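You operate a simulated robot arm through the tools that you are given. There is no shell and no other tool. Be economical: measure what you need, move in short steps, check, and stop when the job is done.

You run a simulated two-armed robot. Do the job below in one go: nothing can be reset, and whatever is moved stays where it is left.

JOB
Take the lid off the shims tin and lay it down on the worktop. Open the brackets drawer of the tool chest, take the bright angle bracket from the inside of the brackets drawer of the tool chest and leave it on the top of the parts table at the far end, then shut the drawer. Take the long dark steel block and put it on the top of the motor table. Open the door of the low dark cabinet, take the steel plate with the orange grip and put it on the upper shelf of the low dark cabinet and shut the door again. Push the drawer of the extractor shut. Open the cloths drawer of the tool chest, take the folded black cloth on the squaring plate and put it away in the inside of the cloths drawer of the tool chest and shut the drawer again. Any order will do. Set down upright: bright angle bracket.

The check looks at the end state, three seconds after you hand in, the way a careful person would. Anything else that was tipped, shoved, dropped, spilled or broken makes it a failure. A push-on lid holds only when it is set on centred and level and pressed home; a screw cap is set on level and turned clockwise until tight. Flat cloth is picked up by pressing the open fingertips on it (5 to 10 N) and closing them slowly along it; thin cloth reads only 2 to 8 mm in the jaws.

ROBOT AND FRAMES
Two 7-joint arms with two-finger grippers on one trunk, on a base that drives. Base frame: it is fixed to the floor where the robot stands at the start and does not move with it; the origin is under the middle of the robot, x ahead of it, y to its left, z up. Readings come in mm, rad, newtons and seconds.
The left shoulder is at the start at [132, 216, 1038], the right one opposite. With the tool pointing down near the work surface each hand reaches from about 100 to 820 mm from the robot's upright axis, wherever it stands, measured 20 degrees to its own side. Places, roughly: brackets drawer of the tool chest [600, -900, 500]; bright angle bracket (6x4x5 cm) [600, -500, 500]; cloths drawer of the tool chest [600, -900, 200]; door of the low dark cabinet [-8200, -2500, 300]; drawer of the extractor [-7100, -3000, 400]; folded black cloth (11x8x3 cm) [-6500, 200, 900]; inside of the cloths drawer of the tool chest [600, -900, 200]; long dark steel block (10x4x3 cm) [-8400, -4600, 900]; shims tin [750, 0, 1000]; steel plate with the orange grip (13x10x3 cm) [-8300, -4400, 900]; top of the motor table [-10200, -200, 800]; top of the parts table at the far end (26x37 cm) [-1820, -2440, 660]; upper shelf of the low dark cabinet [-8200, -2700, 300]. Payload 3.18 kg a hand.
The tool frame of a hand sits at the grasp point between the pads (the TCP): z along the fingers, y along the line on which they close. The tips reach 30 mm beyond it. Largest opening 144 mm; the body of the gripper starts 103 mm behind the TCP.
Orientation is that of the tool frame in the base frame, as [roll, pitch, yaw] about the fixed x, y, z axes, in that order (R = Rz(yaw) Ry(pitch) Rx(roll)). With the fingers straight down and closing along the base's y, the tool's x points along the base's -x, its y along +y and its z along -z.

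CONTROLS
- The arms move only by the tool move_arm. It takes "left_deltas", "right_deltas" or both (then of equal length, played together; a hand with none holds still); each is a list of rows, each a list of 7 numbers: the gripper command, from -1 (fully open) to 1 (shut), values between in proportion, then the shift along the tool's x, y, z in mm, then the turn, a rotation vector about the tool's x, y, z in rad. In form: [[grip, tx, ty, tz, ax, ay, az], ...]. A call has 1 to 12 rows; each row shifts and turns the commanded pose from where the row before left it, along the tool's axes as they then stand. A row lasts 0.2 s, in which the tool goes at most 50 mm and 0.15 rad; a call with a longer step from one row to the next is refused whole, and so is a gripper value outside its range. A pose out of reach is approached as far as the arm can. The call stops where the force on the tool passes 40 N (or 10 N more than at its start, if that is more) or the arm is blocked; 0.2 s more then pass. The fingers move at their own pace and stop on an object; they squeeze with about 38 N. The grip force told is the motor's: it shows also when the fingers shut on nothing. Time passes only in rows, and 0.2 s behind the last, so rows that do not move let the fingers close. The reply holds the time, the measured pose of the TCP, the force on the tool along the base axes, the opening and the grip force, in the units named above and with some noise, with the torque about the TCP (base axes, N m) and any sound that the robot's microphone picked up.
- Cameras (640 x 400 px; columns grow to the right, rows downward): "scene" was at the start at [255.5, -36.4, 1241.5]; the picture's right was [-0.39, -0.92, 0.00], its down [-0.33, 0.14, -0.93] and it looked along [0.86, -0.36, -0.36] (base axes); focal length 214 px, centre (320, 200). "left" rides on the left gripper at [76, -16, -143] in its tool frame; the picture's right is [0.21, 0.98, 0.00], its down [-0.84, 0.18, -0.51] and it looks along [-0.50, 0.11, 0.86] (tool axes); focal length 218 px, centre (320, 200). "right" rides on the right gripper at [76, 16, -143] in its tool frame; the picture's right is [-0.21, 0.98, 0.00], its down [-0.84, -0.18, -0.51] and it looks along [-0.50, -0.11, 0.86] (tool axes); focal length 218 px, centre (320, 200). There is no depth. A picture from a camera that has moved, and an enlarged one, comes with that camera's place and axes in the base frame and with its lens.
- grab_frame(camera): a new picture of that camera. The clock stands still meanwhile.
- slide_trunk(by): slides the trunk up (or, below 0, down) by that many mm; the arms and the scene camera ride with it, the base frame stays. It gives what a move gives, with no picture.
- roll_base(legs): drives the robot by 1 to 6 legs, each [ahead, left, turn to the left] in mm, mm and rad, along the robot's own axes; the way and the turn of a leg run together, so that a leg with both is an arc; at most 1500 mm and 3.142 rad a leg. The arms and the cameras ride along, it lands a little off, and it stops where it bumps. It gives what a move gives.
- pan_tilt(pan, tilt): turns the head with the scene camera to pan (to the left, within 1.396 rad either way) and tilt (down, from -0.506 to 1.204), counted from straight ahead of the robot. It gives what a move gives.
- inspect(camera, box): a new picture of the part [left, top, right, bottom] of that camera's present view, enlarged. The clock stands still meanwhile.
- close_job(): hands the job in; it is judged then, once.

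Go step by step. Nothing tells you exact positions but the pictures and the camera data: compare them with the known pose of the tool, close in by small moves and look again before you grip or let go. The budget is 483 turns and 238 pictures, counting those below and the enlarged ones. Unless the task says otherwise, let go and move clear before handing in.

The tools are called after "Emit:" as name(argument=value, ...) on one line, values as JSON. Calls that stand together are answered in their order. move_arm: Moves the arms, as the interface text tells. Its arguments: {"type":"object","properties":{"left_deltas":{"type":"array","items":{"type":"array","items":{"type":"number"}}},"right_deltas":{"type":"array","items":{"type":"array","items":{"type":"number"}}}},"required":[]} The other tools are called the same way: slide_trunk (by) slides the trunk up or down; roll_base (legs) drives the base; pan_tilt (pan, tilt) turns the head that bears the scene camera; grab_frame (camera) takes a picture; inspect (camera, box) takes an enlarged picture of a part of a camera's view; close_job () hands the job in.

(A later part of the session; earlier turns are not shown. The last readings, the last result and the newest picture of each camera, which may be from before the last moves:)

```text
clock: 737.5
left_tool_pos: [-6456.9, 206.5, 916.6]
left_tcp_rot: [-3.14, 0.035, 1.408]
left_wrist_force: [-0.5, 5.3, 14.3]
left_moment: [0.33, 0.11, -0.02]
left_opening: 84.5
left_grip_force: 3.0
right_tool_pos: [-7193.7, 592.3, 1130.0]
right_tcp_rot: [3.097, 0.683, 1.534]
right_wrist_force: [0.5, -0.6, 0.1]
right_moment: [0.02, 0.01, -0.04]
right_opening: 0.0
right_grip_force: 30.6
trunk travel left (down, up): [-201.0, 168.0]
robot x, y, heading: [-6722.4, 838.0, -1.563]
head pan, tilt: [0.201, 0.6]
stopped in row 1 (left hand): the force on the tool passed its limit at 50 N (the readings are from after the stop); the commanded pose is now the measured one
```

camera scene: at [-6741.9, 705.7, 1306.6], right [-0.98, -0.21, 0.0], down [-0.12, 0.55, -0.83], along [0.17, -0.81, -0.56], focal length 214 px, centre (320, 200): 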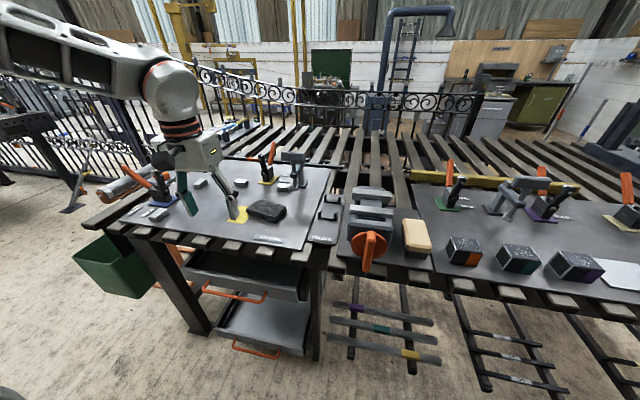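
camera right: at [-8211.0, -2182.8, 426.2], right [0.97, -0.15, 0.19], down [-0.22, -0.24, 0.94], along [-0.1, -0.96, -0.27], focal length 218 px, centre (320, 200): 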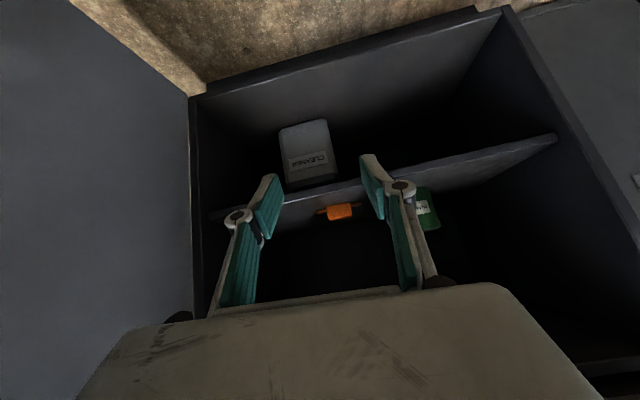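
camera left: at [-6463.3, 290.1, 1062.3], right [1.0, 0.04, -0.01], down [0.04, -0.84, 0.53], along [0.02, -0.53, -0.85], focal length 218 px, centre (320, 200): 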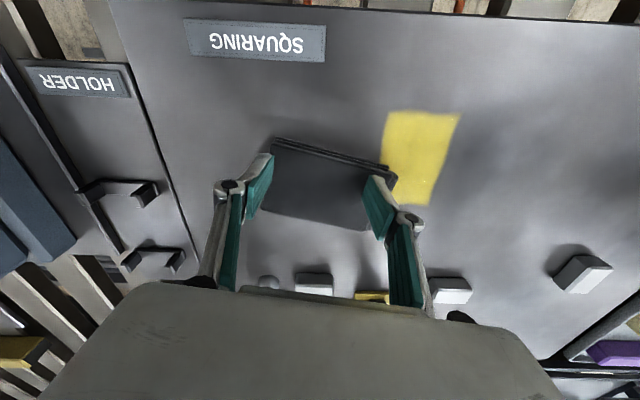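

Contact. I ease to about 8 N and close the fingers slowly along the cloth.

Emit:
move_arm(left_deltas=[[-0.1, 0, 0, -2, 0, 0, 0], [-0.02, 0, 0, 0, 0, 0, 0], [0.06, 0, 0, 0, 0, 0, 0], [0.14, 0, 0, 0, 0, 0, 0], [0.22, 0, 0, 0, 0, 0, 0], [0.3, 0, 0, 0, 0, 0, 0], [0.38, 0, 0, 0, 0, 0, 0], [0.46, 0, 0, 0, 0, 0, 0], [0.54, 0, 0, 0, 0, 0, 0], [0.62, 0, 0, 0, 0, 0, 0], [0.7, 0, 0, 0, 0, 0, 0]])

Emit:
grab_frame(camera="left")

```text
clock: 739.9
left_tool_pos: [-6458.5, 207.3, 920.1]
left_tcp_rot: [3.141, 0.037, 1.406]
left_wrist_force: [0.3, 0.7, 18.1]
left_moment: [0.22, -0.04, 0.01]
left_opening: 19.2
left_grip_force: 0.0
right_tool_pos: [-7194.8, 593.5, 1130.8]
right_tcp_rot: [3.093, 0.684, 1.534]
right_wrist_force: [0.7, -0.7, 0.2]
right_moment: [-0.02, -0.01, 0.01]
right_opening: 0.2
right_grip_force: 30.7
trunk travel left (down, up): [-201.0, 168.0]
robot x, y, heading: [-6723.9, 837.2, -1.563]
head pan, tilt: [0.201, 0.6]
```

```text
41 pictures are left
camera left: at [-6460.3, 290.5, 1058.8], right [1.0, 0.04, -0.01], down [0.04, -0.84, 0.54], along [0.02, -0.54, -0.84], focal length 218 px, centre (320, 200)
```

left: 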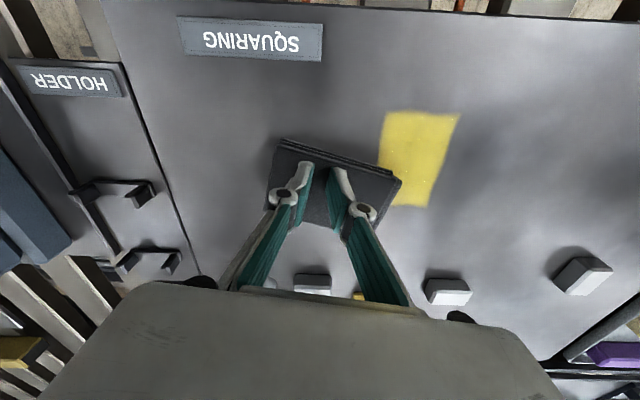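

Emit:
move_arm(left_deltas=[[0.76, 0, 0, 0, 0, 0, 0], [0.82, 0, 0, 0, 0, 0, 0], [0.88, 0, 0, 0, 0, 0, 0], [0.94, 0, 0, 0, 0, 0, 0], [1, 0, 0, 0, 0, 0, 0], [1, 0, 0, 0, 0, 0, 0], [1, 0, 0, -10, 0, 0, 0], [1, 0, 0, -20, 0, 0, 0], [1, 0, 0, -20, 0, 0, 0], [1, 0, 0, 0, 0, 0, 0]])

Emit:
grab_frame(camera="left")

```text
clock: 742.1
left_tool_pos: [-6458.7, 210.9, 966.2]
left_tcp_rot: [3.14, 0.04, 1.409]
left_wrist_force: [-0.3, -0.8, -0.5]
left_moment: [-0.02, -0.01, -0.01]
left_opening: 0.0
left_grip_force: 30.8
left hand out of reach, approached as far as the arm can: row 9
right_tool_pos: [-7192.8, 592.9, 1130.1]
right_tcp_rot: [3.097, 0.686, 1.534]
right_wrist_force: [-0.1, -0.3, -0.5]
right_moment: [0.01, -0.02, -0.03]
right_opening: 0.0
right_grip_force: 31.2
trunk travel left (down, up): [-201.0, 168.0]
robot x, y, heading: [-6724.8, 840.1, -1.56]
head pan, tilt: [0.201, 0.6]
```

```text
40 pictures are left
camera left: at [-6462.6, 294.5, 1105.3], right [1.0, 0.05, -0.01], down [0.04, -0.84, 0.54], along [0.02, -0.54, -0.84], focal length 218 px, centre (320, 200)
```

left: 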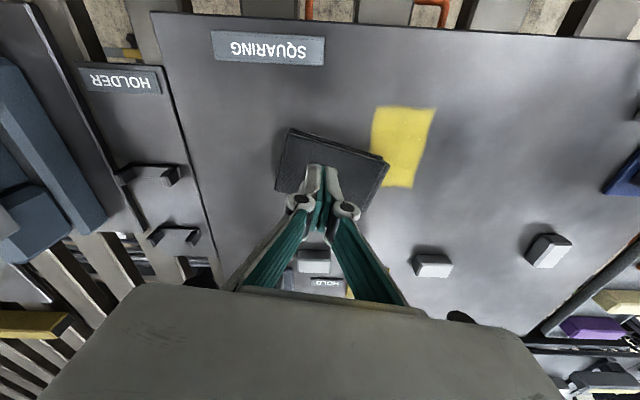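

The folded pad doesn't pinch up; I'll grip it as a block across its length instead: open wide, centre, and go down around it.

Emit:
move_arm(left_deltas=[[-0.9, -17, 16, 0, 0, 0, 0.14], [-0.9, 0, 0, 0, 0, 0, 0], [-0.9, 0, 0, 0, 0, 0, 0]])

Emit:
grab_frame(camera="left")

```text
clock: 742.9
left_tool_pos: [-6474.3, 230.0, 944.1]
left_tcp_rot: [3.126, 0.052, 1.279]
left_wrist_force: [0.2, 0.9, -0.3]
left_moment: [0.02, 0.01, 0.02]
left_opening: 136.6
left_grip_force: 0.1
left hand out of reach, approached as far as the arm can: row 1
right_tool_pos: [-7192.7, 591.8, 1129.7]
right_tcp_rot: [3.096, 0.684, 1.535]
right_wrist_force: [0.9, -0.5, -0.2]
right_moment: [-0.03, -0.02, -0.02]
right_opening: 0.0
right_grip_force: 30.4
trunk travel left (down, up): [-201.0, 168.0]
robot x, y, heading: [-6724.3, 838.0, -1.562]
head pan, tilt: [0.201, 0.6]
```

```text
39 pictures are left
camera left: at [-6468.2, 315.5, 1081.5], right [1.0, -0.08, 0.0], down [-0.07, -0.83, 0.55], along [-0.04, -0.55, -0.83], focal length 218 px, centre (320, 200)
```

left: 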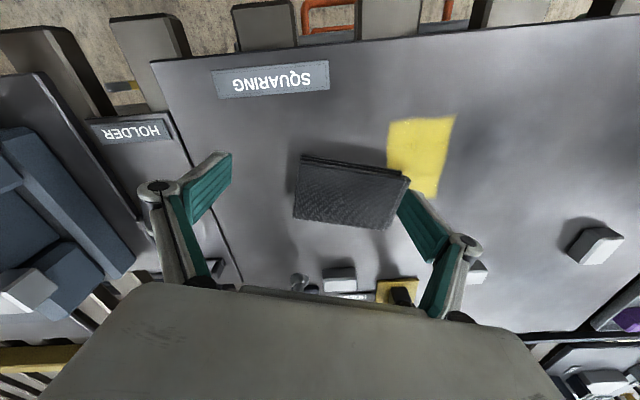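

Emit:
roll_base(legs=[[42, 30, 0]])

Emit:
grab_frame(camera="left")

```text
clock: 743.9
left_tool_pos: [-6443.3, 188.9, 943.2]
left_tcp_rot: [3.128, 0.052, 1.281]
left_wrist_force: [0.2, -0.1, -0.2]
left_moment: [0.03, 0.02, -0.02]
left_opening: 136.6
left_grip_force: 0.0
right_tool_pos: [-7163.0, 551.3, 1130.2]
right_tcp_rot: [3.096, 0.685, 1.534]
right_wrist_force: [0.5, -0.2, -0.5]
right_moment: [0.03, 0.02, -0.01]
right_opening: 0.0
right_grip_force: 31.2
trunk travel left (down, up): [-201.0, 168.0]
robot x, y, heading: [-6696.3, 800.4, -1.564]
head pan, tilt: [0.201, 0.6]
```

```text
38 pictures are left
camera left: at [-6437.5, 273.8, 1080.9], right [1.0, -0.08, 0.0], down [-0.07, -0.83, 0.55], along [-0.04, -0.55, -0.83], focal length 218 px, centre (320, 200)
```

left: 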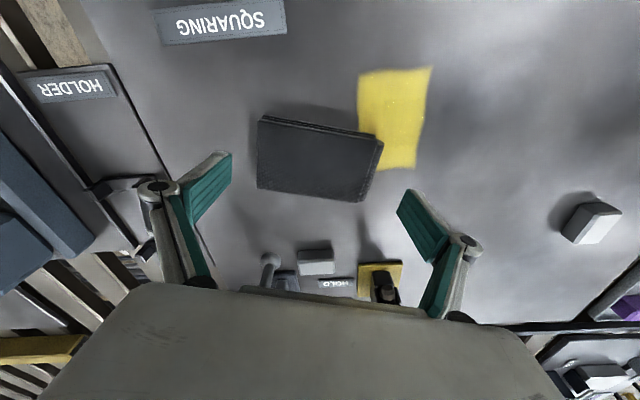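

Aligned over the pad. I descend around it and close.

Emit:
move_arm(left_deltas=[[-0.9, 0, 0, 20, 0, 0, 0], [-0.9, 0, 0, 15, 0, 0, 0], [-0.9, 0, 0, 8, 0, 0, 0], [-0.9, 0, 0, 0, 0, 0, 0]])

Emit:
move_arm(left_deltas=[[-0.6, 0, 0, 0, 0, 0, 0], [-0.45, 0, 0, 0, 0, 0, 0], [-0.3, 0, 0, 0, 0, 0, 0], [-0.15, 0, 0, 0, 0, 0, 0], [0, 0, 0, 0, 0, 0, 0], [0.2, 0, 0, 0, 0, 0, 0], [0.5, 0, 0, 0, 0, 0, 0], [1, 0, 0, 0, 0, 0, 0], [1, 0, 0, 0, 0, 0, 0]])

Emit:
grab_frame(camera="left")

```text
clock: 744.9
left_tool_pos: [-6443.8, 187.0, 900.1]
left_tcp_rot: [3.125, 0.05, 1.282]
left_wrist_force: [0.5, -0.5, 0.3]
left_moment: [-0.03, -0.03, -0.02]
left_opening: 136.7
left_grip_force: 0.0
right_tool_pos: [-7162.9, 551.3, 1130.4]
right_tcp_rot: [3.096, 0.685, 1.533]
right_wrist_force: [0.2, -0.2, 0.7]
right_moment: [0.03, -0.02, 0.0]
right_opening: 0.1
right_grip_force: 30.2
trunk travel left (down, up): [-201.0, 168.0]
robot x, y, heading: [-6693.8, 799.4, -1.563]
head pan, tilt: [0.201, 0.6]
```

```text
clock: 746.9
left_tool_pos: [-6444.3, 187.7, 901.3]
left_tcp_rot: [3.125, 0.053, 1.28]
left_wrist_force: [-0.9, -0.4, 3.6]
left_moment: [0.05, 0.14, 0.07]
left_opening: 109.2
left_grip_force: 38.1
right_tool_pos: [-7163.6, 551.6, 1130.4]
right_tcp_rot: [3.095, 0.686, 1.534]
right_wrist_force: [-0.4, 0.2, -1.3]
right_moment: [-0.01, 0.01, 0.03]
right_opening: 0.0
right_grip_force: 30.7
trunk travel left (down, up): [-201.0, 168.0]
robot x, y, heading: [-6695.3, 797.4, -1.565]
head pan, tilt: [0.201, 0.6]
```

```text
37 pictures are left
camera left: at [-6437.9, 271.9, 1037.8], right [1.0, -0.08, 0.0], down [-0.07, -0.83, 0.55], along [-0.04, -0.55, -0.83], focal length 218 px, centre (320, 200)
```

left: 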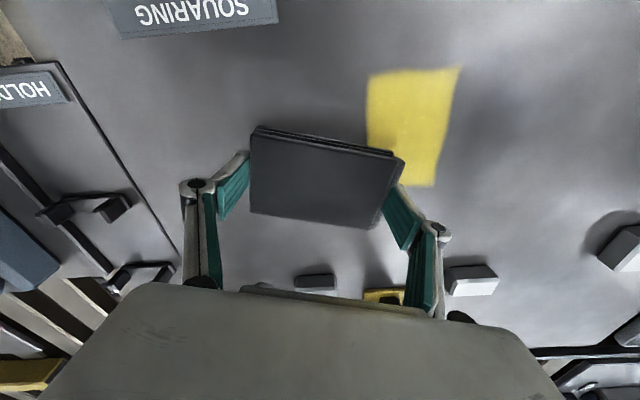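

It holds like a block (109 mm). I lift it.

Emit:
move_arm(left_deltas=[[1, 0, 0, -8, 0, 0, 0], [1, 0, 0, -20, 0, 0, 0], [1, 0, 0, -30, 0, 0, 0], [1, 0, 0, -30, 0, 0, 0], [1, 0, 0, -30, 0, 0, 0], [1, 0, 0, 0, 0, 0, 0]])

Emit:
roll_base(legs=[[-250, 0, 0]])

Emit:
pan_tilt(pan=1.2, tilt=0.35)

Emit:
grab_frame(camera="scene")

```text
clock: 748.2
left_tool_pos: [-6459.6, 213.0, 1003.0]
left_tcp_rot: [3.124, 0.055, 1.284]
left_wrist_force: [0.2, -0.2, -0.7]
left_moment: [0.01, 0.02, -0.03]
left_opening: 108.9
left_grip_force: 38.3
left hand out of reach, approached as far as the arm can: row 4, 5
right_tool_pos: [-7162.9, 551.3, 1129.2]
right_tcp_rot: [3.096, 0.685, 1.534]
right_wrist_force: [-0.2, -0.6, 0.1]
right_moment: [0.01, 0.01, -0.01]
right_opening: 0.1
right_grip_force: 30.4
trunk travel left (down, up): [-201.0, 168.0]
robot x, y, heading: [-6698.3, 798.1, -1.564]
head pan, tilt: [0.201, 0.6]
```

```text
clock: 750.1
left_tool_pos: [-6462.2, 466.0, 1003.2]
left_tcp_rot: [3.124, 0.056, 1.284]
left_wrist_force: [-0.1, 0.3, -0.1]
left_moment: [-0.02, 0.02, 0.01]
left_opening: 109.1
left_grip_force: 38.5
right_tool_pos: [-7165.9, 807.7, 1131.3]
right_tcp_rot: [3.096, 0.683, 1.534]
right_wrist_force: [0.3, -0.3, -0.1]
right_moment: [-0.01, 0.0, 0.01]
right_opening: 0.0
right_grip_force: 30.6
trunk travel left (down, up): [-201.0, 168.0]
robot x, y, heading: [-6692.1, 1053.2, -1.57]
head pan, tilt: [0.201, 0.6]
```

```text
clock: 751.4
left_tool_pos: [-6460.9, 465.1, 1003.7]
left_tcp_rot: [3.126, 0.057, 1.284]
left_wrist_force: [0.3, 0.4, -0.1]
left_moment: [0.01, -0.01, 0.02]
left_opening: 108.9
left_grip_force: 38.1
right_tool_pos: [-7164.4, 805.1, 1129.3]
right_tcp_rot: [3.095, 0.684, 1.531]
right_wrist_force: [0.4, 0.3, 0.1]
right_moment: [0.02, -0.04, 0.0]
right_opening: 0.0
right_grip_force: 30.5
trunk travel left (down, up): [-201.0, 168.0]
robot x, y, heading: [-6697.0, 1048.1, -1.568]
head pan, tilt: [1.201, 0.351]
```

```text
36 pictures are left
camera scene: at [-6608.9, 921.9, 1329.4], right [-0.36, -0.93, 0.0], down [-0.32, 0.12, -0.94], along [0.88, -0.34, -0.34], focal length 214 px, centre (320, 200)
```

scene: 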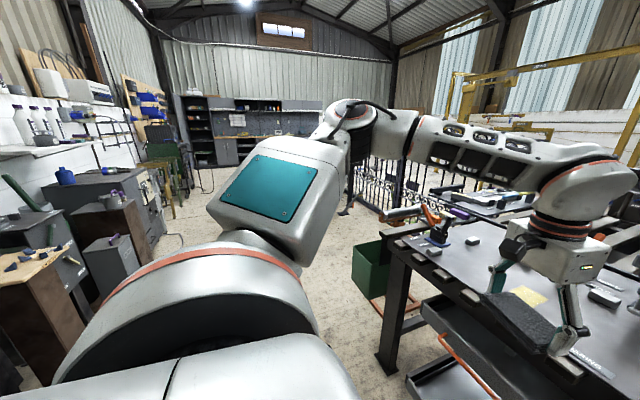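

The cloth is held. I turn to face +x to travel back toward the chest along this lane.

Emit:
roll_base(legs=[[-60, 0, 0], [0, 0, 1.57]])

Emit:
pan_tilt(pan=-0.2, tilt=0.3)

Emit:
grab_frame(camera="scene")

```text
clock: 756.1
left_tool_pos: [-6106.8, 1330.4, 1003.5]
left_tcp_rot: [3.124, 0.056, 2.835]
left_wrist_force: [-0.1, -0.8, -0.3]
left_moment: [0.02, 0.0, 0.01]
left_opening: 109.0
left_grip_force: 38.0
right_tool_pos: [-6460.2, 633.8, 1130.5]
right_tcp_rot: [3.095, 0.687, 3.084]
right_wrist_force: [0.4, 0.2, -0.8]
right_moment: [-0.02, 0.01, 0.03]
right_opening: 0.0
right_grip_force: 30.8
trunk travel left (down, up): [-201.0, 168.0]
robot x, y, heading: [-6696.5, 1110.6, -0.015]
head pan, tilt: [1.201, 0.351]
```

```text
clock: 757.6
left_tool_pos: [-6107.4, 1330.0, 1002.6]
left_tcp_rot: [3.124, 0.055, 2.834]
left_wrist_force: [-0.3, -1.1, -0.9]
left_moment: [-0.01, -0.04, 0.03]
left_opening: 108.9
left_grip_force: 37.7
right_tool_pos: [-6460.6, 633.6, 1129.6]
right_tcp_rot: [3.096, 0.684, 3.083]
right_wrist_force: [-0.1, -0.1, 1.1]
right_moment: [0.04, 0.01, 0.04]
right_opening: 0.2
right_grip_force: 30.8
trunk travel left (down, up): [-201.0, 168.0]
robot x, y, heading: [-6696.8, 1109.9, -0.014]
head pan, tilt: [-0.201, 0.3]
```

```text
35 pictures are left
camera scene: at [-6510.5, 1087.2, 1334.1], right [-0.21, -0.98, 0.0], down [-0.29, 0.06, -0.96], along [0.93, -0.2, -0.3], focal length 214 px, centre (320, 200)
```

scene: 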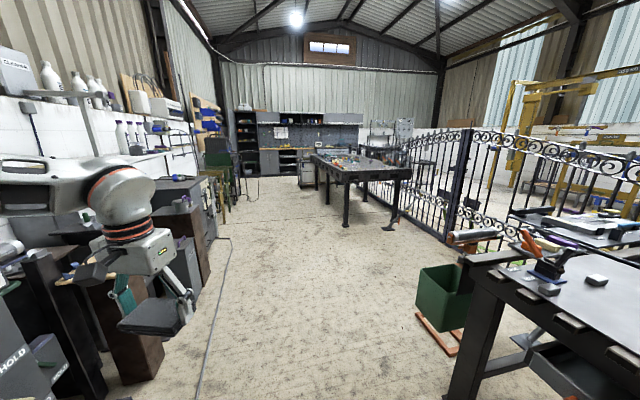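

The lane is clear. I drive along it.

Emit:
roll_base(legs=[[1500, 0, 0.01], [1500, 0, 0], [1400, 0, 0]])

Emit:
grab_frame(camera="scene")

```text
clock: 778.6
left_tool_pos: [-1736.3, 1413.8, 1003.4]
left_tcp_rot: [3.123, 0.055, 2.858]
left_wrist_force: [0.5, 0.3, -1.1]
left_moment: [-0.03, 0.01, 0.04]
left_opening: 109.2
left_grip_force: 38.4
right_tool_pos: [-2073.2, 710.2, 1129.4]
right_tcp_rot: [3.098, 0.685, 3.107]
right_wrist_force: [0.6, 0.6, 0.4]
right_moment: [0.01, 0.03, 0.0]
right_opening: 0.1
right_grip_force: 30.3
trunk travel left (down, up): [-201.0, 168.0]
robot x, y, heading: [-2317.8, 1181.9, 0.006]
head pan, tilt: [-0.201, 0.3]
```

```text
34 pictures are left
camera scene: at [-2133.2, 1161.0, 1334.1], right [-0.19, -0.98, 0.0], down [-0.29, 0.06, -0.96], along [0.94, -0.18, -0.3], focal length 214 px, centre (320, 200)
```

scene: 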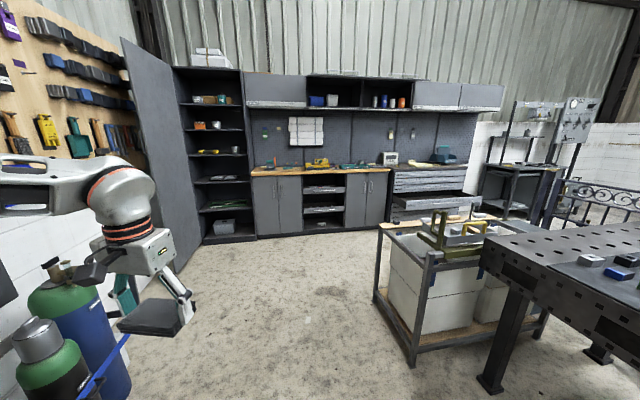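

I see the bench and the chest ahead, its brackets drawer still open. I drive into the aisle and to the chest.

Emit:
roll_base(legs=[[1500, 0, 0], [450, 0, 0], [0, -1000, 0], [0, -620, 0]])

Emit:
pan_tilt(pan=-0.6, tilt=0.6)

Emit:
grab_frame(camera="scene")

```text
clock: 802.6
left_tool_pos: [239.6, -185.6, 1003.9]
left_tcp_rot: [3.124, 0.057, 2.862]
left_wrist_force: [-0.4, -0.7, -0.6]
left_moment: [0.01, -0.02, 0.01]
left_opening: 108.6
left_grip_force: 37.7
right_tool_pos: [-96.5, -891.5, 1130.4]
right_tcp_rot: [3.097, 0.687, 3.109]
right_wrist_force: [0.5, 1.0, -0.1]
right_moment: [-0.02, 0.0, 0.0]
right_opening: 0.2
right_grip_force: 30.8
trunk travel left (down, up): [-201.0, 168.0]
robot x, y, heading: [-342.7, -419.0, 0.009]
head pan, tilt: [-0.201, 0.3]
```

```text
clock: 803.5
left_tool_pos: [239.3, -186.8, 1003.5]
left_tcp_rot: [3.123, 0.056, 2.86]
left_wrist_force: [0.3, -0.2, -0.7]
left_moment: [0.0, -0.02, 0.0]
left_opening: 108.8
left_grip_force: 37.8
right_tool_pos: [-96.3, -890.5, 1130.1]
right_tcp_rot: [3.095, 0.685, 3.11]
right_wrist_force: [0.6, 0.4, 0.7]
right_moment: [-0.05, -0.01, 0.03]
right_opening: 0.1
right_grip_force: 30.7
trunk travel left (down, up): [-201.0, 168.0]
robot x, y, heading: [-341.9, -422.6, 0.013]
head pan, tilt: [-0.6, 0.6]
```

```text
33 pictures are left
camera scene: at [-176.2, -470.8, 1306.7], right [-0.56, -0.83, 0.0], down [-0.47, 0.31, -0.83], along [0.69, -0.46, -0.56], focal length 214 px, centre (320, 200)
```

scene: 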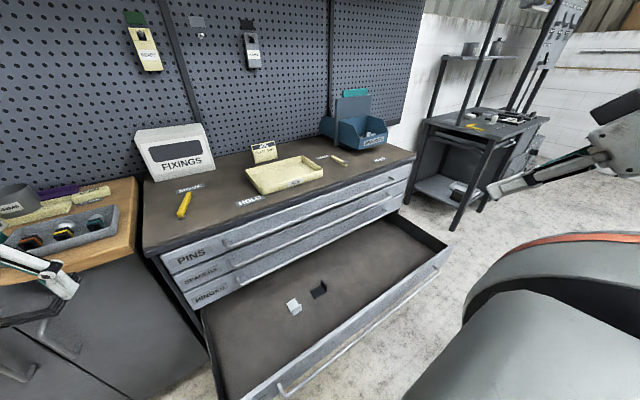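

I bring the right hand forward, level it to point ahead and roll it so it closes vertically.

Emit:
move_arm(right_deltas=[[1, -10, -7, 38, 0, 0, 0], [1, -10, -7, 38, 0, 0, 0], [1, -10, -7, 38, 0, 0, 0], [1, -10, -7, 38, 0, 0, 0], [1, -10, -7, 38, 0, 0, 0], [1, -10, -7, 38, 0, 0, 0], [1, -10, -7, 38, 0, 0, 0], [1, 0, 0, 0, 0, -0.13, 0], [1, 0, 0, 0, 0, -0.13, 0], [1, 0, 0, 0, 0, -0.13, 0], [1, 0, 0, 0, 0, -0.13, 0], [1, 0, 0, 0, 0, -0.13, 0]])

Emit:
move_arm(right_deltas=[[1, 0, 0, 0, 0, -0.13, 0], [1, 0, 0, 0, 0, -0.1, 0], [1, 0, 0, 0, 0, 0, -0.145], [1, 0, 0, 0, 0, 0, -0.145], [1, 0, 0, 0, 0, 0, -0.145], [1, 0, 0, 0, 0, 0, -0.145], [1, 0, 0, 0, 0, 0, -0.145], [1, 0, 0, 0, 0, 0, -0.145], [1, 0, 0, 0, 0, 0, -0.145], [1, 0, 0, 0, 0, 0, -0.145], [1, 0, 0, 0, 0, 0, -0.145], [1, 0, 0, 0, 0, 0, -0.145]])

```text
clock: 806.1
left_tool_pos: [239.2, -184.2, 1002.2]
left_tcp_rot: [3.124, 0.055, 2.86]
left_wrist_force: [-0.5, 0.2, 0.3]
left_moment: [-0.01, -0.01, 0.05]
left_opening: 108.9
left_grip_force: 37.8
right_tool_pos: [130.1, -944.4, 977.1]
right_tcp_rot: [2.995, 1.332, 2.995]
right_wrist_force: [0.1, -0.2, 0.5]
right_moment: [-0.03, -0.01, 0.0]
right_opening: 0.0
right_grip_force: 30.6
right hand out of reach, approached as far as the arm can: row 1, 2
trunk travel left (down, up): [-201.0, 168.0]
robot x, y, heading: [-344.4, -425.2, 0.009]
head pan, tilt: [-0.6, 0.6]
```

```text
clock: 808.7
left_tool_pos: [239.9, -184.7, 1004.0]
left_tcp_rot: [3.122, 0.057, 2.859]
left_wrist_force: [-0.1, 0.0, 0.0]
left_moment: [0.05, -0.01, 0.04]
left_opening: 108.8
left_grip_force: 37.9
right_tool_pos: [129.0, -945.0, 976.8]
right_tcp_rot: [-1.575, 0.154, -1.573]
right_wrist_force: [0.2, -0.6, -0.1]
right_moment: [-0.01, 0.02, -0.01]
right_opening: 0.0
right_grip_force: 30.6
trunk travel left (down, up): [-201.0, 168.0]
robot x, y, heading: [-345.0, -427.5, 0.006]
head pan, tilt: [-0.6, 0.6]
```

Emit:
move_arm(right_deltas=[[1, 0, 40, 0, 0, 0, -0.077], [1, 0, 40, 0, 0, 0, -0.077], [1, 0, 0, 0, 0, 0, 0]])

Emit:
slide_trunk(by=-200)

Emit:
move_arm(right_deltas=[[1, 0, 30, 0, 0, 0, 0], [1, 0, 30, 0, 0, 0, 0], [1, 0, 30, 0, 0, 0, 0], [1, 0, 30, 0, 0, 0, 0], [1, 0, 20, 0, 0, 0, 0], [1, 0, 0, 0, 0, 0, 0]])

```text
clock: 809.5
left_tool_pos: [239.7, -185.5, 1005.1]
left_tcp_rot: [3.124, 0.056, 2.861]
left_wrist_force: [-0.2, 0.2, -0.8]
left_moment: [0.03, 0.0, -0.03]
left_opening: 109.0
left_grip_force: 38.2
right_tool_pos: [130.0, -935.8, 893.5]
right_tcp_rot: [-1.576, 0.0, -1.573]
right_wrist_force: [-0.3, -0.1, 0.8]
right_moment: [-0.02, -0.02, -0.01]
right_opening: 0.0
right_grip_force: 30.6
trunk travel left (down, up): [-201.0, 168.0]
robot x, y, heading: [-346.7, -419.3, 0.013]
head pan, tilt: [-0.6, 0.6]
```

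```text
clock: 811.6
left_tool_pos: [238.0, -186.0, 803.2]
left_tcp_rot: [3.124, 0.056, 2.861]
left_wrist_force: [0.1, -0.3, 0.3]
left_moment: [-0.01, -0.03, -0.02]
left_opening: 108.5
left_grip_force: 38.1
right_tool_pos: [127.7, -935.7, 697.1]
right_tcp_rot: [-1.575, -0.001, -1.574]
right_wrist_force: [-0.4, -1.2, 0.5]
right_moment: [0.01, 0.0, 0.0]
right_opening: 0.1
right_grip_force: 30.2
trunk travel left (down, up): [-1.0, 368.0]
robot x, y, heading: [-347.2, -422.6, 0.012]
head pan, tilt: [-0.6, 0.6]
```

```text
clock: 812.7
left_tool_pos: [238.6, -186.6, 804.5]
left_tcp_rot: [3.124, 0.058, 2.86]
left_wrist_force: [-0.2, 0.2, -0.9]
left_moment: [0.01, 0.0, -0.04]
left_opening: 108.9
left_grip_force: 38.3
right_tool_pos: [128.1, -934.4, 593.9]
right_tcp_rot: [-1.55, 0.003, -1.564]
right_wrist_force: [-4.6, 3.7, 15.7]
right_moment: [0.11, 0.99, -0.21]
right_opening: 0.0
right_grip_force: 30.7
trunk travel left (down, up): [-1.0, 368.0]
robot x, y, heading: [-343.3, -426.4, 0.009]
head pan, tilt: [-0.6, 0.6]
stopped in row 5 (right hand): the force on the tool passed its limit at 56 N (the readings are from after the stop); the commanded pose is now the measured one
```

The hand came down on the drawer's front panel. I raise it, back off and retract so it stands in front of the panel.

Emit:
move_arm(right_deltas=[[1, 0, -30, 0, 0, 0, 0], [1, 0, -30, 0, 0, 0, 0], [1, 0, 0, -30, 0, 0, 0], [1, 0, 0, -30, 0, 0, 0], [1, 0, 0, 0, 0, 0, 0]])

Emit:
roll_base(legs=[[-125, 0, 0]])

Emit:
move_arm(right_deltas=[[1, 0, 30, -10, 0, 0, 0], [1, 0, 30, 0, 0, 0, 0], [1, 0, 25, 0, 0, 0, 0], [1, 0, 0, 0, 0, 0, 0]])

Emit:
grab_frame(camera="right")

```text
clock: 813.9
left_tool_pos: [239.5, -187.2, 802.0]
left_tcp_rot: [3.125, 0.056, 2.858]
left_wrist_force: [-0.9, 0.4, -0.1]
left_moment: [-0.02, 0.01, 0.0]
left_opening: 109.2
left_grip_force: 37.8
right_tool_pos: [69.1, -935.9, 650.7]
right_tcp_rot: [-1.558, -0.001, -1.57]
right_wrist_force: [-0.1, 0.6, 0.0]
right_moment: [0.01, -0.01, -0.02]
right_opening: 0.0
right_grip_force: 31.2
trunk travel left (down, up): [-1.0, 368.0]
robot x, y, heading: [-341.8, -425.5, 0.008]
head pan, tilt: [-0.6, 0.6]
```

```text
clock: 815.1
left_tool_pos: [117.3, -187.2, 802.8]
left_tcp_rot: [3.124, 0.054, 2.859]
left_wrist_force: [-0.3, 0.5, -1.3]
left_moment: [0.01, -0.06, 0.01]
left_opening: 108.8
left_grip_force: 38.5
right_tool_pos: [-54.7, -937.9, 649.4]
right_tcp_rot: [-1.556, 0.0, -1.569]
right_wrist_force: [0.5, 0.1, -0.5]
right_moment: [-0.01, 0.02, 0.03]
right_opening: 0.2
right_grip_force: 30.9
trunk travel left (down, up): [-1.0, 368.0]
robot x, y, heading: [-466.6, -425.4, 0.004]
head pan, tilt: [-0.6, 0.6]
```

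```text
clock: 816.1
left_tool_pos: [117.1, -188.3, 803.5]
left_tcp_rot: [3.125, 0.057, 2.86]
left_wrist_force: [0.4, 0.2, 0.3]
left_moment: [0.01, 0.0, -0.02]
left_opening: 109.0
left_grip_force: 38.6
right_tool_pos: [-61.5, -939.1, 565.1]
right_tcp_rot: [-1.557, 0.0, -1.57]
right_wrist_force: [-0.7, -0.4, 0.4]
right_moment: [0.01, 0.0, -0.01]
right_opening: 0.0
right_grip_force: 31.0
trunk travel left (down, up): [-1.0, 368.0]
robot x, y, heading: [-468.7, -426.9, 0.005]
head pan, tilt: [-0.6, 0.6]
```

```text
32 pictures are left
camera right: at [-203.9, -1017.1, 546.0], right [0.01, 0.21, -0.98], down [-0.51, 0.84, 0.17], along [0.86, 0.5, 0.12], focal length 218 px, centre (320, 200)
```

right: 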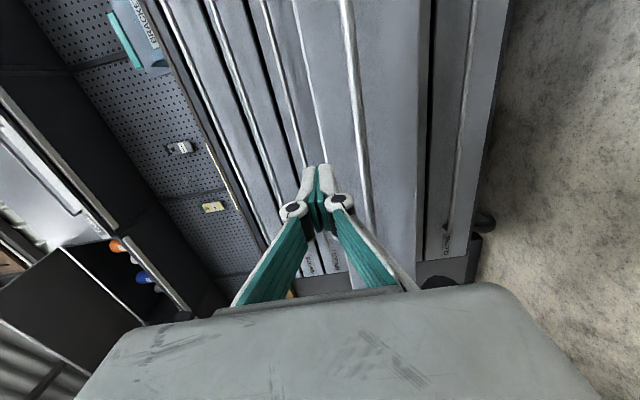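

The hand faces the panel above the bar. I push the drawer shut with the arm.

Emit:
move_arm(right_deltas=[[1, 0, 3, 35, 0, 0, 0], [1, 0, 0, 35, 0, 0, 0], [1, 0, 0, 30, 0, 0, 0], [1, 0, 0, 30, 0, 0, 0], [1, 0, 0, 30, 0, 0, 0], [1, 0, 0, 30, 0, 0, 0], [1, 0, 0, 30, 0, 0, 0], [1, 0, 0, 30, 0, 0, 0], [1, 0, 0, 30, 0, 0, 0], [1, 0, 0, 30, 0, 0, 0], [1, 0, 0, 30, 0, 0, 0], [1, 0, 0, 30, 0, 0, 0]])

Emit:
grab_frame(camera="scene")

```text
clock: 818.7
left_tool_pos: [116.2, -186.4, 801.7]
left_tcp_rot: [3.124, 0.055, 2.858]
left_wrist_force: [-0.2, 1.1, -0.1]
left_moment: [0.0, 0.0, 0.01]
left_opening: 109.0
left_grip_force: 38.1
right_tool_pos: [310.5, -935.9, 569.3]
right_tcp_rot: [-1.555, 0.0, -1.567]
right_wrist_force: [-0.5, 0.2, -0.5]
right_moment: [-0.02, -0.06, -0.01]
right_opening: 0.0
right_grip_force: 30.9
trunk travel left (down, up): [-1.0, 368.0]
robot x, y, heading: [-461.9, -425.0, 0.013]
head pan, tilt: [-0.6, 0.6]
```

```text
31 pictures are left
camera scene: at [-104.9, -470.1, 1061.0], right [-0.56, -0.83, 0.0], down [-0.47, 0.31, -0.83], along [0.69, -0.46, -0.56], focal length 214 px, centre (320, 200)
```

scene: 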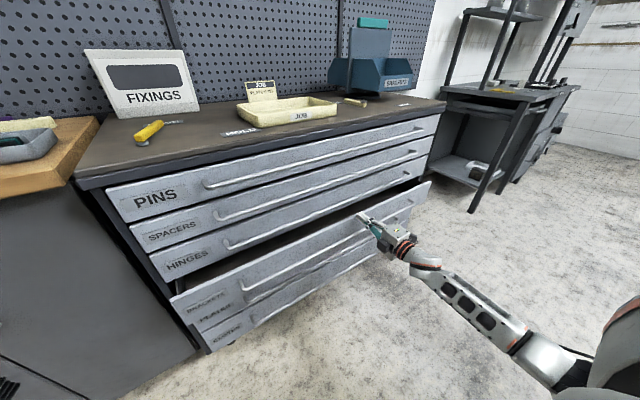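

Emit:
move_arm(right_deltas=[[1, 0, 4, 20, 0, 0, 0], [1, 0, 0, 20, 0, 0, 0], [1, 0, 0, 15, 0, 0, 0], [1, 0, 0, 12, 0, 0, 0], [1, 0, 0, 10, 0, 0, 0], [1, 0, 0, 10, 0, 0, 0], [1, 0, 0, 0, 0, 0, 0]])

Emit:
grab_frame(camera="scene")

```text
clock: 819.7
left_tool_pos: [117.4, -188.4, 802.8]
left_tcp_rot: [3.124, 0.058, 2.854]
left_wrist_force: [0.3, -0.3, -0.3]
left_moment: [0.01, 0.03, 0.02]
left_opening: 109.0
left_grip_force: 38.0
right_tool_pos: [365.4, -937.8, 561.3]
right_tcp_rot: [-1.559, 0.001, -1.566]
right_wrist_force: [-14.8, 3.4, 5.2]
right_moment: [0.06, -0.06, 0.0]
right_opening: 6.0
right_grip_force: 30.8
trunk travel left (down, up): [-1.0, 368.0]
robot x, y, heading: [-467.2, -427.6, 0.003]
head pan, tilt: [-0.6, 0.6]
stopped in row 4 (right hand): the force on the tool passed its limit at 52 N (the readings are from after the stop); the commanded pose is now the measured one
```

```text
30 pictures are left
camera scene: at [-106.4, -471.1, 1061.0], right [-0.56, -0.83, 0.0], down [-0.47, 0.32, -0.83], along [0.68, -0.46, -0.56], focal length 214 px, centre (320, 200)
```

scene: 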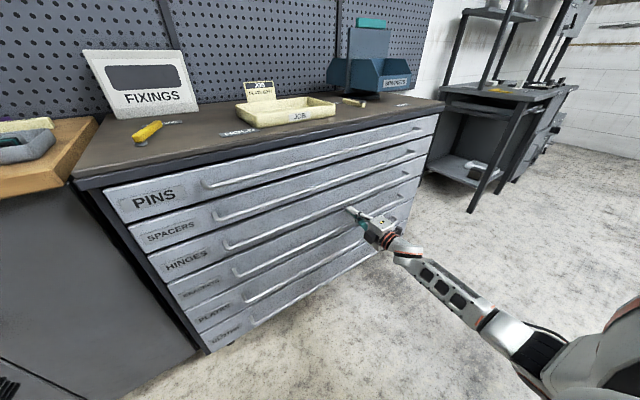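

The brackets drawer is shut. Now the CLOTHS drawer: I retract and lower the right hand to its bar (z about 246).

Emit:
move_arm(right_deltas=[[1, 0, 0, -40, 0, 0, 0], [1, 0, 0, -40, 0, 0, 0], [1, 0, 0, -40, 0, 0, 0], [-0.2, 0, 30, -30, 0, 0, 0], [-0.2, 0, 40, 0, 0, 0, 0], [-0.2, 0, 40, 0, 0, 0, 0], [-0.2, 0, 40, 0, 0, 0, 0], [-0.2, 0, 40, 0, 0, 0, 0], [-0.2, 0, 40, 0, 0, 0, 0], [-0.2, 0, 40, 0, 0, 0, 0], [-0.2, 0, 40, 0, 0, 0, 0], [-0.2, 0, 0, 0, 0, 0, 0]])

Emit:
grab_frame(camera="right")

```text
clock: 822.3
left_tool_pos: [117.5, -189.1, 803.6]
left_tcp_rot: [3.123, 0.054, 2.856]
left_wrist_force: [-0.5, -0.1, -0.5]
left_moment: [0.02, 0.0, -0.02]
left_opening: 109.0
left_grip_force: 37.9
right_tool_pos: [211.1, -941.3, 283.6]
right_tcp_rot: [-1.562, 0.001, -1.568]
right_wrist_force: [1.2, 0.4, -0.6]
right_moment: [0.01, 0.03, 0.01]
right_opening: 86.5
right_grip_force: 0.1
right hand out of reach, approached as far as the arm can: row 11
trunk travel left (down, up): [-1.0, 368.0]
robot x, y, heading: [-465.7, -421.5, 0.009]
head pan, tilt: [-0.6, 0.6]
```

```text
29 pictures are left
camera right: at [69.1, -1018.5, 265.2], right [0.01, 0.21, -0.98], down [-0.51, 0.84, 0.18], along [0.86, 0.5, 0.12], focal length 218 px, centre (320, 200)
```

right: 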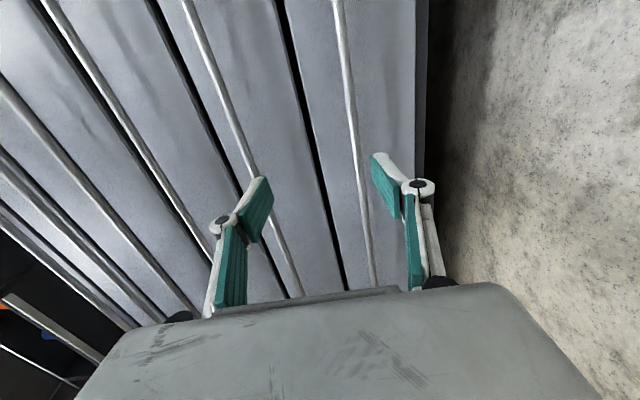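

The bar is at z ≈ 241. I go down and forward together.

Emit:
move_arm(right_deltas=[[-0.2, 0, 15, 30, 0, 0, 0], [-0.2, 0, 15, 30, 0, 0, 0], [-0.2, 0, 12, 20, 0, 0, 0], [-0.2, 0, 0, 0, 0, 0, 0]])

Emit:
grab_frame(camera="right")

```text
clock: 823.3
left_tool_pos: [117.7, -188.6, 802.1]
left_tcp_rot: [3.126, 0.054, 2.856]
left_wrist_force: [-0.2, -0.1, -0.9]
left_moment: [0.04, 0.01, 0.02]
left_opening: 109.0
left_grip_force: 38.1
right_tool_pos: [237.0, -939.2, 292.9]
right_tcp_rot: [-1.559, 0.002, -1.567]
right_wrist_force: [0.6, 0.1, 0.3]
right_moment: [0.01, -0.04, -0.05]
right_opening: 86.2
right_grip_force: 0.1
right hand out of reach, approached as far as the arm can: row 1, 2, 3
trunk travel left (down, up): [-1.0, 368.0]
robot x, y, heading: [-464.8, -426.0, 0.006]
head pan, tilt: [-0.6, 0.6]
```

```text
28 pictures are left
camera right: at [95.5, -1018.4, 274.7], right [0.01, 0.21, -0.98], down [-0.51, 0.84, 0.18], along [0.86, 0.5, 0.11], focal length 218 px, centre (320, 200)
```

right: 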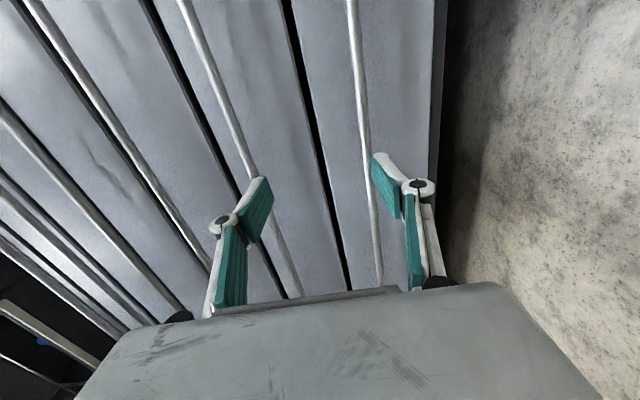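

At the reach limit; I retract the arm a bit, lower it, and bring the base closer instead.

Emit:
move_arm(right_deltas=[[-0.2, 0, 0, -40, 0, 0, 0], [-0.2, 0, 20, -40, 0, 0, 0], [-0.2, 0, 20, -10, 0, 0, 0], [-0.2, 0, 12, 0, 0, 0, 0], [-0.2, 0, 0, 0, 0, 0, 0]])

Emit:
roll_base(legs=[[120, 0, 0]])

Emit:
grab_frame(camera="right")

```text
clock: 824.5
left_tool_pos: [116.1, -188.1, 802.9]
left_tcp_rot: [3.124, 0.054, 2.857]
left_wrist_force: [-0.1, 0.6, -0.5]
left_moment: [0.02, 0.01, 0.0]
left_opening: 109.1
left_grip_force: 37.8
right_tool_pos: [145.2, -942.2, 265.5]
right_tcp_rot: [-1.562, 0.003, -1.568]
right_wrist_force: [-0.7, -0.8, 1.3]
right_moment: [-0.01, 0.01, -0.03]
right_opening: 86.4
right_grip_force: 0.1
right hand out of reach, approached as far as the arm can: row 3, 4
trunk travel left (down, up): [-1.0, 368.0]
robot x, y, heading: [-468.1, -425.6, 0.005]
head pan, tilt: [-0.6, 0.6]
```

```text
clock: 825.7
left_tool_pos: [236.7, -189.0, 803.0]
left_tcp_rot: [3.124, 0.055, 2.856]
left_wrist_force: [0.3, -0.5, -1.4]
left_moment: [0.02, 0.01, -0.01]
left_opening: 108.8
left_grip_force: 38.5
right_tool_pos: [265.1, -943.0, 264.2]
right_tcp_rot: [-1.561, 0.002, -1.571]
right_wrist_force: [-0.5, -0.3, 0.1]
right_moment: [-0.04, -0.01, -0.02]
right_opening: 86.6
right_grip_force: 0.1
trunk travel left (down, up): [-1.0, 368.0]
robot x, y, heading: [-345.5, -422.5, 0.011]
head pan, tilt: [-0.6, 0.6]
```

```text
27 pictures are left
camera right: at [122.7, -1019.8, 245.8], right [0.01, 0.21, -0.98], down [-0.51, 0.84, 0.18], along [0.86, 0.5, 0.11], focal length 218 px, centre (320, 200)
```

right: 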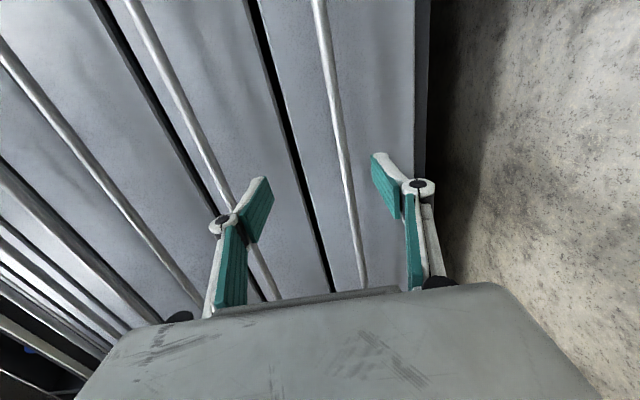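

The bar is 22 mm below centre. I retract and lower slightly more, pull the left hand back, and close in with the base.

Emit:
move_arm(right_deltas=[[-0.2, 0, 0, -40, 0, 0, 0], [-0.2, 0, 12, -5, 0, 0, 0], [-0.2, 0, 10, 0, 0, 0, 0], [-0.2, 0, 0, 0, 0, 0, 0]], left_deltas=[[1, 30, 0, 0, 0, 0, 0], [1, 35, 0, 0, 0, 0, 0], [1, 35, 0, 0, 0, 0, 0], [1, 0, 0, 0, 0, 0, 0]])

Emit:
roll_base(legs=[[85, 0, 0]])

Emit:
grab_frame(camera="right")

```text
clock: 826.7
left_tool_pos: [140.1, -160.3, 798.5]
left_tcp_rot: [3.125, 0.053, 2.856]
left_wrist_force: [-0.2, -0.2, -0.1]
left_moment: [-0.01, -0.01, -0.01]
left_opening: 109.1
left_grip_force: 37.9
right_tool_pos: [218.9, -943.0, 256.7]
right_tcp_rot: [-1.561, 0.002, -1.572]
right_wrist_force: [0.3, -0.5, -0.1]
right_moment: [-0.03, 0.0, -0.01]
right_opening: 86.4
right_grip_force: 0.1
right hand out of reach, approached as far as the arm can: row 2, 3
trunk travel left (down, up): [-1.0, 368.0]
robot x, y, heading: [-349.3, -420.7, 0.002]
head pan, tilt: [-0.6, 0.6]
```

```text
clock: 827.8
left_tool_pos: [224.2, -158.7, 798.2]
left_tcp_rot: [3.126, 0.054, 2.857]
left_wrist_force: [-0.1, -0.3, -0.3]
left_moment: [0.02, -0.01, 0.03]
left_opening: 108.8
left_grip_force: 37.7
right_tool_pos: [301.2, -943.8, 255.1]
right_tcp_rot: [-1.562, 0.004, -1.57]
right_wrist_force: [-0.8, 0.6, -1.8]
right_moment: [-0.05, 0.0, 0.01]
right_opening: 86.3
right_grip_force: 0.0
trunk travel left (down, up): [-1.0, 368.0]
robot x, y, heading: [-262.3, -423.4, 0.005]
head pan, tilt: [-0.6, 0.6]
```

```text
26 pictures are left
camera right: at [159.5, -1020.8, 237.5], right [0.01, 0.21, -0.98], down [-0.51, 0.84, 0.18], along [0.86, 0.5, 0.11], focal length 218 px, centre (320, 200)
```

right: 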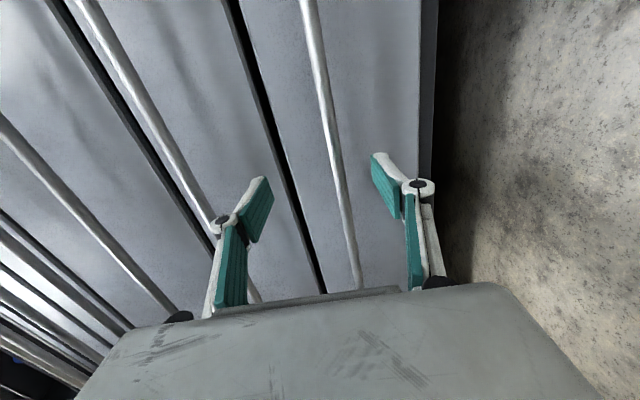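

Well centred. I advance 48 mm and close on the bar.

Emit:
roll_base(legs=[[48, 0, 0]])

Emit:
move_arm(right_deltas=[[0.1, 0, 0, 0, 0, 0, 0], [0.5, 0, 0, 0, 0, 0, 0], [1, 0, 0, 0, 0, 0, 0], [1, 0, 0, 0, 0, 0, 0]])

```text
clock: 828.7
left_tool_pos: [272.1, -159.3, 797.6]
left_tcp_rot: [3.125, 0.055, 2.853]
left_wrist_force: [0.4, 0.0, -0.5]
left_moment: [0.02, 0.04, 0.01]
left_opening: 109.0
left_grip_force: 38.2
right_tool_pos: [348.9, -943.2, 256.1]
right_tcp_rot: [-1.562, 0.001, -1.572]
right_wrist_force: [0.1, -0.1, -0.6]
right_moment: [0.02, 0.0, -0.02]
right_opening: 86.7
right_grip_force: 0.0
trunk travel left (down, up): [-1.0, 368.0]
robot x, y, heading: [-217.6, -421.4, 0.003]
head pan, tilt: [-0.6, 0.6]
```

```text
clock: 829.4
left_tool_pos: [274.0, -161.7, 794.6]
left_tcp_rot: [3.125, 0.047, 2.854]
left_wrist_force: [-0.3, 0.1, -0.5]
left_moment: [-0.01, -0.02, 0.04]
left_opening: 108.7
left_grip_force: 38.4
right_tool_pos: [343.2, -941.8, 239.4]
right_tcp_rot: [-1.604, -0.004, -1.568]
right_wrist_force: [18.0, -12.9, -55.9]
right_moment: [0.25, 0.2, 0.03]
right_opening: 10.5
right_grip_force: 38.0
trunk travel left (down, up): [-1.0, 368.0]
robot x, y, heading: [-215.9, -424.5, 0.005]
head pan, tilt: [-0.6, 0.6]
stopped in row 3 (right hand): the force on the tool passed its limit at 53 N (the readings are from after the stop); the commanded pose is now the measured one
```

Gripped. I confirm the grip and pull the drawer open with the base.

Emit:
move_arm(right_deltas=[[1, 0, 0, 0, 0, 0, 0], [1, 0, 0, -5, 0, 0, 0], [1, 0, 0, 0, 0, 0, 0]])

Emit:
roll_base(legs=[[-235, 0, 0]])

```text
clock: 830.0
left_tool_pos: [272.7, -161.1, 797.7]
left_tcp_rot: [3.123, 0.052, 2.857]
left_wrist_force: [0.1, -1.2, 0.2]
left_moment: [0.0, 0.04, -0.03]
left_opening: 109.3
left_grip_force: 37.8
right_tool_pos: [340.7, -942.4, 239.8]
right_tcp_rot: [-1.611, -0.008, -1.568]
right_wrist_force: [10.0, -11.8, -36.1]
right_moment: [0.4, 0.18, 0.01]
right_opening: 10.8
right_grip_force: 40.6
trunk travel left (down, up): [-1.0, 368.0]
robot x, y, heading: [-213.8, -419.0, 0.003]
head pan, tilt: [-0.6, 0.6]
stopped in row 2 (right hand): the force on the tool passed its limit at 71 N (the readings are from after the stop); the commanded pose is now the measured one
```

```text
clock: 830.7
left_tool_pos: [267.3, -160.3, 799.1]
left_tcp_rot: [3.123, 0.055, 2.854]
left_wrist_force: [0.4, 0.2, -0.8]
left_moment: [0.02, 0.01, 0.0]
left_opening: 108.9
left_grip_force: 37.9
right_tool_pos: [335.5, -941.0, 241.0]
right_tcp_rot: [-1.617, -0.012, -1.573]
right_wrist_force: [3.8, -3.4, -12.5]
right_moment: [0.55, 0.16, 0.1]
right_opening: 10.7
right_grip_force: 40.9
trunk travel left (down, up): [-1.0, 368.0]
robot x, y, heading: [-218.3, -421.8, 0.007]
head pan, tilt: [-0.6, 0.6]
stopped in leg 1: the force on the tool passed its limit at 51 N (the readings are from after the stop); the commanded pose is now the measured one
```

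Emit:
roll_base(legs=[[-235, 0, 0]])

Emit:
roll_base(legs=[[-150, 0, 0]])

```text
clock: 832.4
left_tool_pos: [35.9, -162.1, 798.4]
left_tcp_rot: [3.125, 0.054, 2.853]
left_wrist_force: [-0.2, 0.5, 0.4]
left_moment: [-0.01, 0.0, 0.02]
left_opening: 108.7
left_grip_force: 38.0
right_tool_pos: [101.4, -941.9, 240.9]
right_tcp_rot: [-1.615, -0.01, -1.567]
right_wrist_force: [-7.5, 9.5, -6.7]
right_moment: [0.65, -0.03, 0.38]
right_opening: 10.4
right_grip_force: 41.1
trunk travel left (down, up): [-1.0, 368.0]
robot x, y, heading: [-452.9, -424.0, 0.008]
head pan, tilt: [-0.6, 0.6]
```

```text
clock: 833.4
left_tool_pos: [-3.7, -159.5, 799.7]
left_tcp_rot: [3.125, 0.058, 2.854]
left_wrist_force: [-0.2, -0.1, -0.5]
left_moment: [0.01, -0.03, 0.04]
left_opening: 109.0
left_grip_force: 37.9
right_tool_pos: [60.2, -941.7, 239.5]
right_tcp_rot: [-1.617, -0.006, -1.568]
right_wrist_force: [-1.5, 3.4, 10.9]
right_moment: [0.42, -0.11, 0.08]
right_opening: 10.9
right_grip_force: 41.7
trunk travel left (down, up): [-1.0, 368.0]
robot x, y, heading: [-490.2, -423.2, 0.006]
head pan, tilt: [-0.6, 0.6]
stopped in leg 1: the robot was blocked; the commanded pose is now the measured one
```

The cloths drawer is open about 285 mm. I release the bar, raise the right hand out of the way, and shift the base so the left hand with the cloth is in front of the drawer.

Emit:
move_arm(right_deltas=[[0.3, 0, 0, 0, 0, 0, 0], [-0.2, 0, 0, 0, 0, 0, 0], [-0.2, 0, 0, -35, 0, 0, 0], [-0.2, 0, 0, -35, 0, 0, 0], [0, 0, -40, 0, 0, 0, 0], [0, 0, -40, 0, 0, 0, 0], [0, 0, -40, 0, 0, 0, 0], [0, 0, -40, 0, 0, 0, 0], [0, 0, -40, 0, 0, 0, 0], [0, 0, -40, 0, 0, 0, 0], [0, 0, -40, 0, 0, 0, 0], [0, 0, -40, 0, 0, 0, 0]])

Emit:
roll_base(legs=[[0, -370, 0]])

Emit:
grab_frame(camera="scene")

```text
clock: 836.0
left_tool_pos: [-2.5, -161.0, 797.7]
left_tcp_rot: [3.125, 0.056, 2.854]
left_wrist_force: [0.4, 0.0, -0.1]
left_moment: [-0.01, 0.01, 0.0]
left_opening: 108.9
left_grip_force: 37.5
right_tool_pos: [5.2, -937.6, 562.7]
right_tcp_rot: [-1.621, -0.009, -1.571]
right_wrist_force: [-0.2, -0.4, 0.7]
right_moment: [0.01, -0.01, 0.02]
right_opening: 72.2
right_grip_force: 0.1
trunk travel left (down, up): [-1.0, 368.0]
robot x, y, heading: [-491.2, -421.2, 0.009]
head pan, tilt: [-0.6, 0.6]
```

```text
clock: 837.7
left_tool_pos: [1.6, -244.1, 798.6]
left_tcp_rot: [3.124, 0.055, 2.847]
left_wrist_force: [-0.4, -0.2, -0.3]
left_moment: [0.0, 0.01, 0.0]
left_opening: 109.0
left_grip_force: 38.0
right_tool_pos: [2.6, -1021.0, 561.9]
right_tcp_rot: [-1.621, -0.007, -1.58]
right_wrist_force: [0.3, 0.3, 0.2]
right_moment: [-0.01, 0.01, -0.03]
right_opening: 72.0
right_grip_force: 0.0
trunk travel left (down, up): [-1.0, 368.0]
robot x, y, heading: [-487.8, -501.2, -0.005]
head pan, tilt: [-0.6, 0.6]
stopped in leg 1: the robot was blocked; the commanded pose is now the measured one
```

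```text
25 pictures are left
camera scene: at [-126.4, -553.8, 1060.7], right [-0.57, -0.82, 0.0], down [-0.47, 0.32, -0.83], along [0.68, -0.47, -0.56], focal length 214 px, centre (320, 200)
```

scene: 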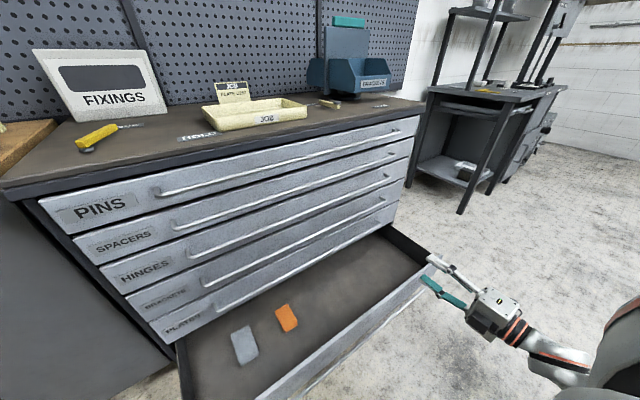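

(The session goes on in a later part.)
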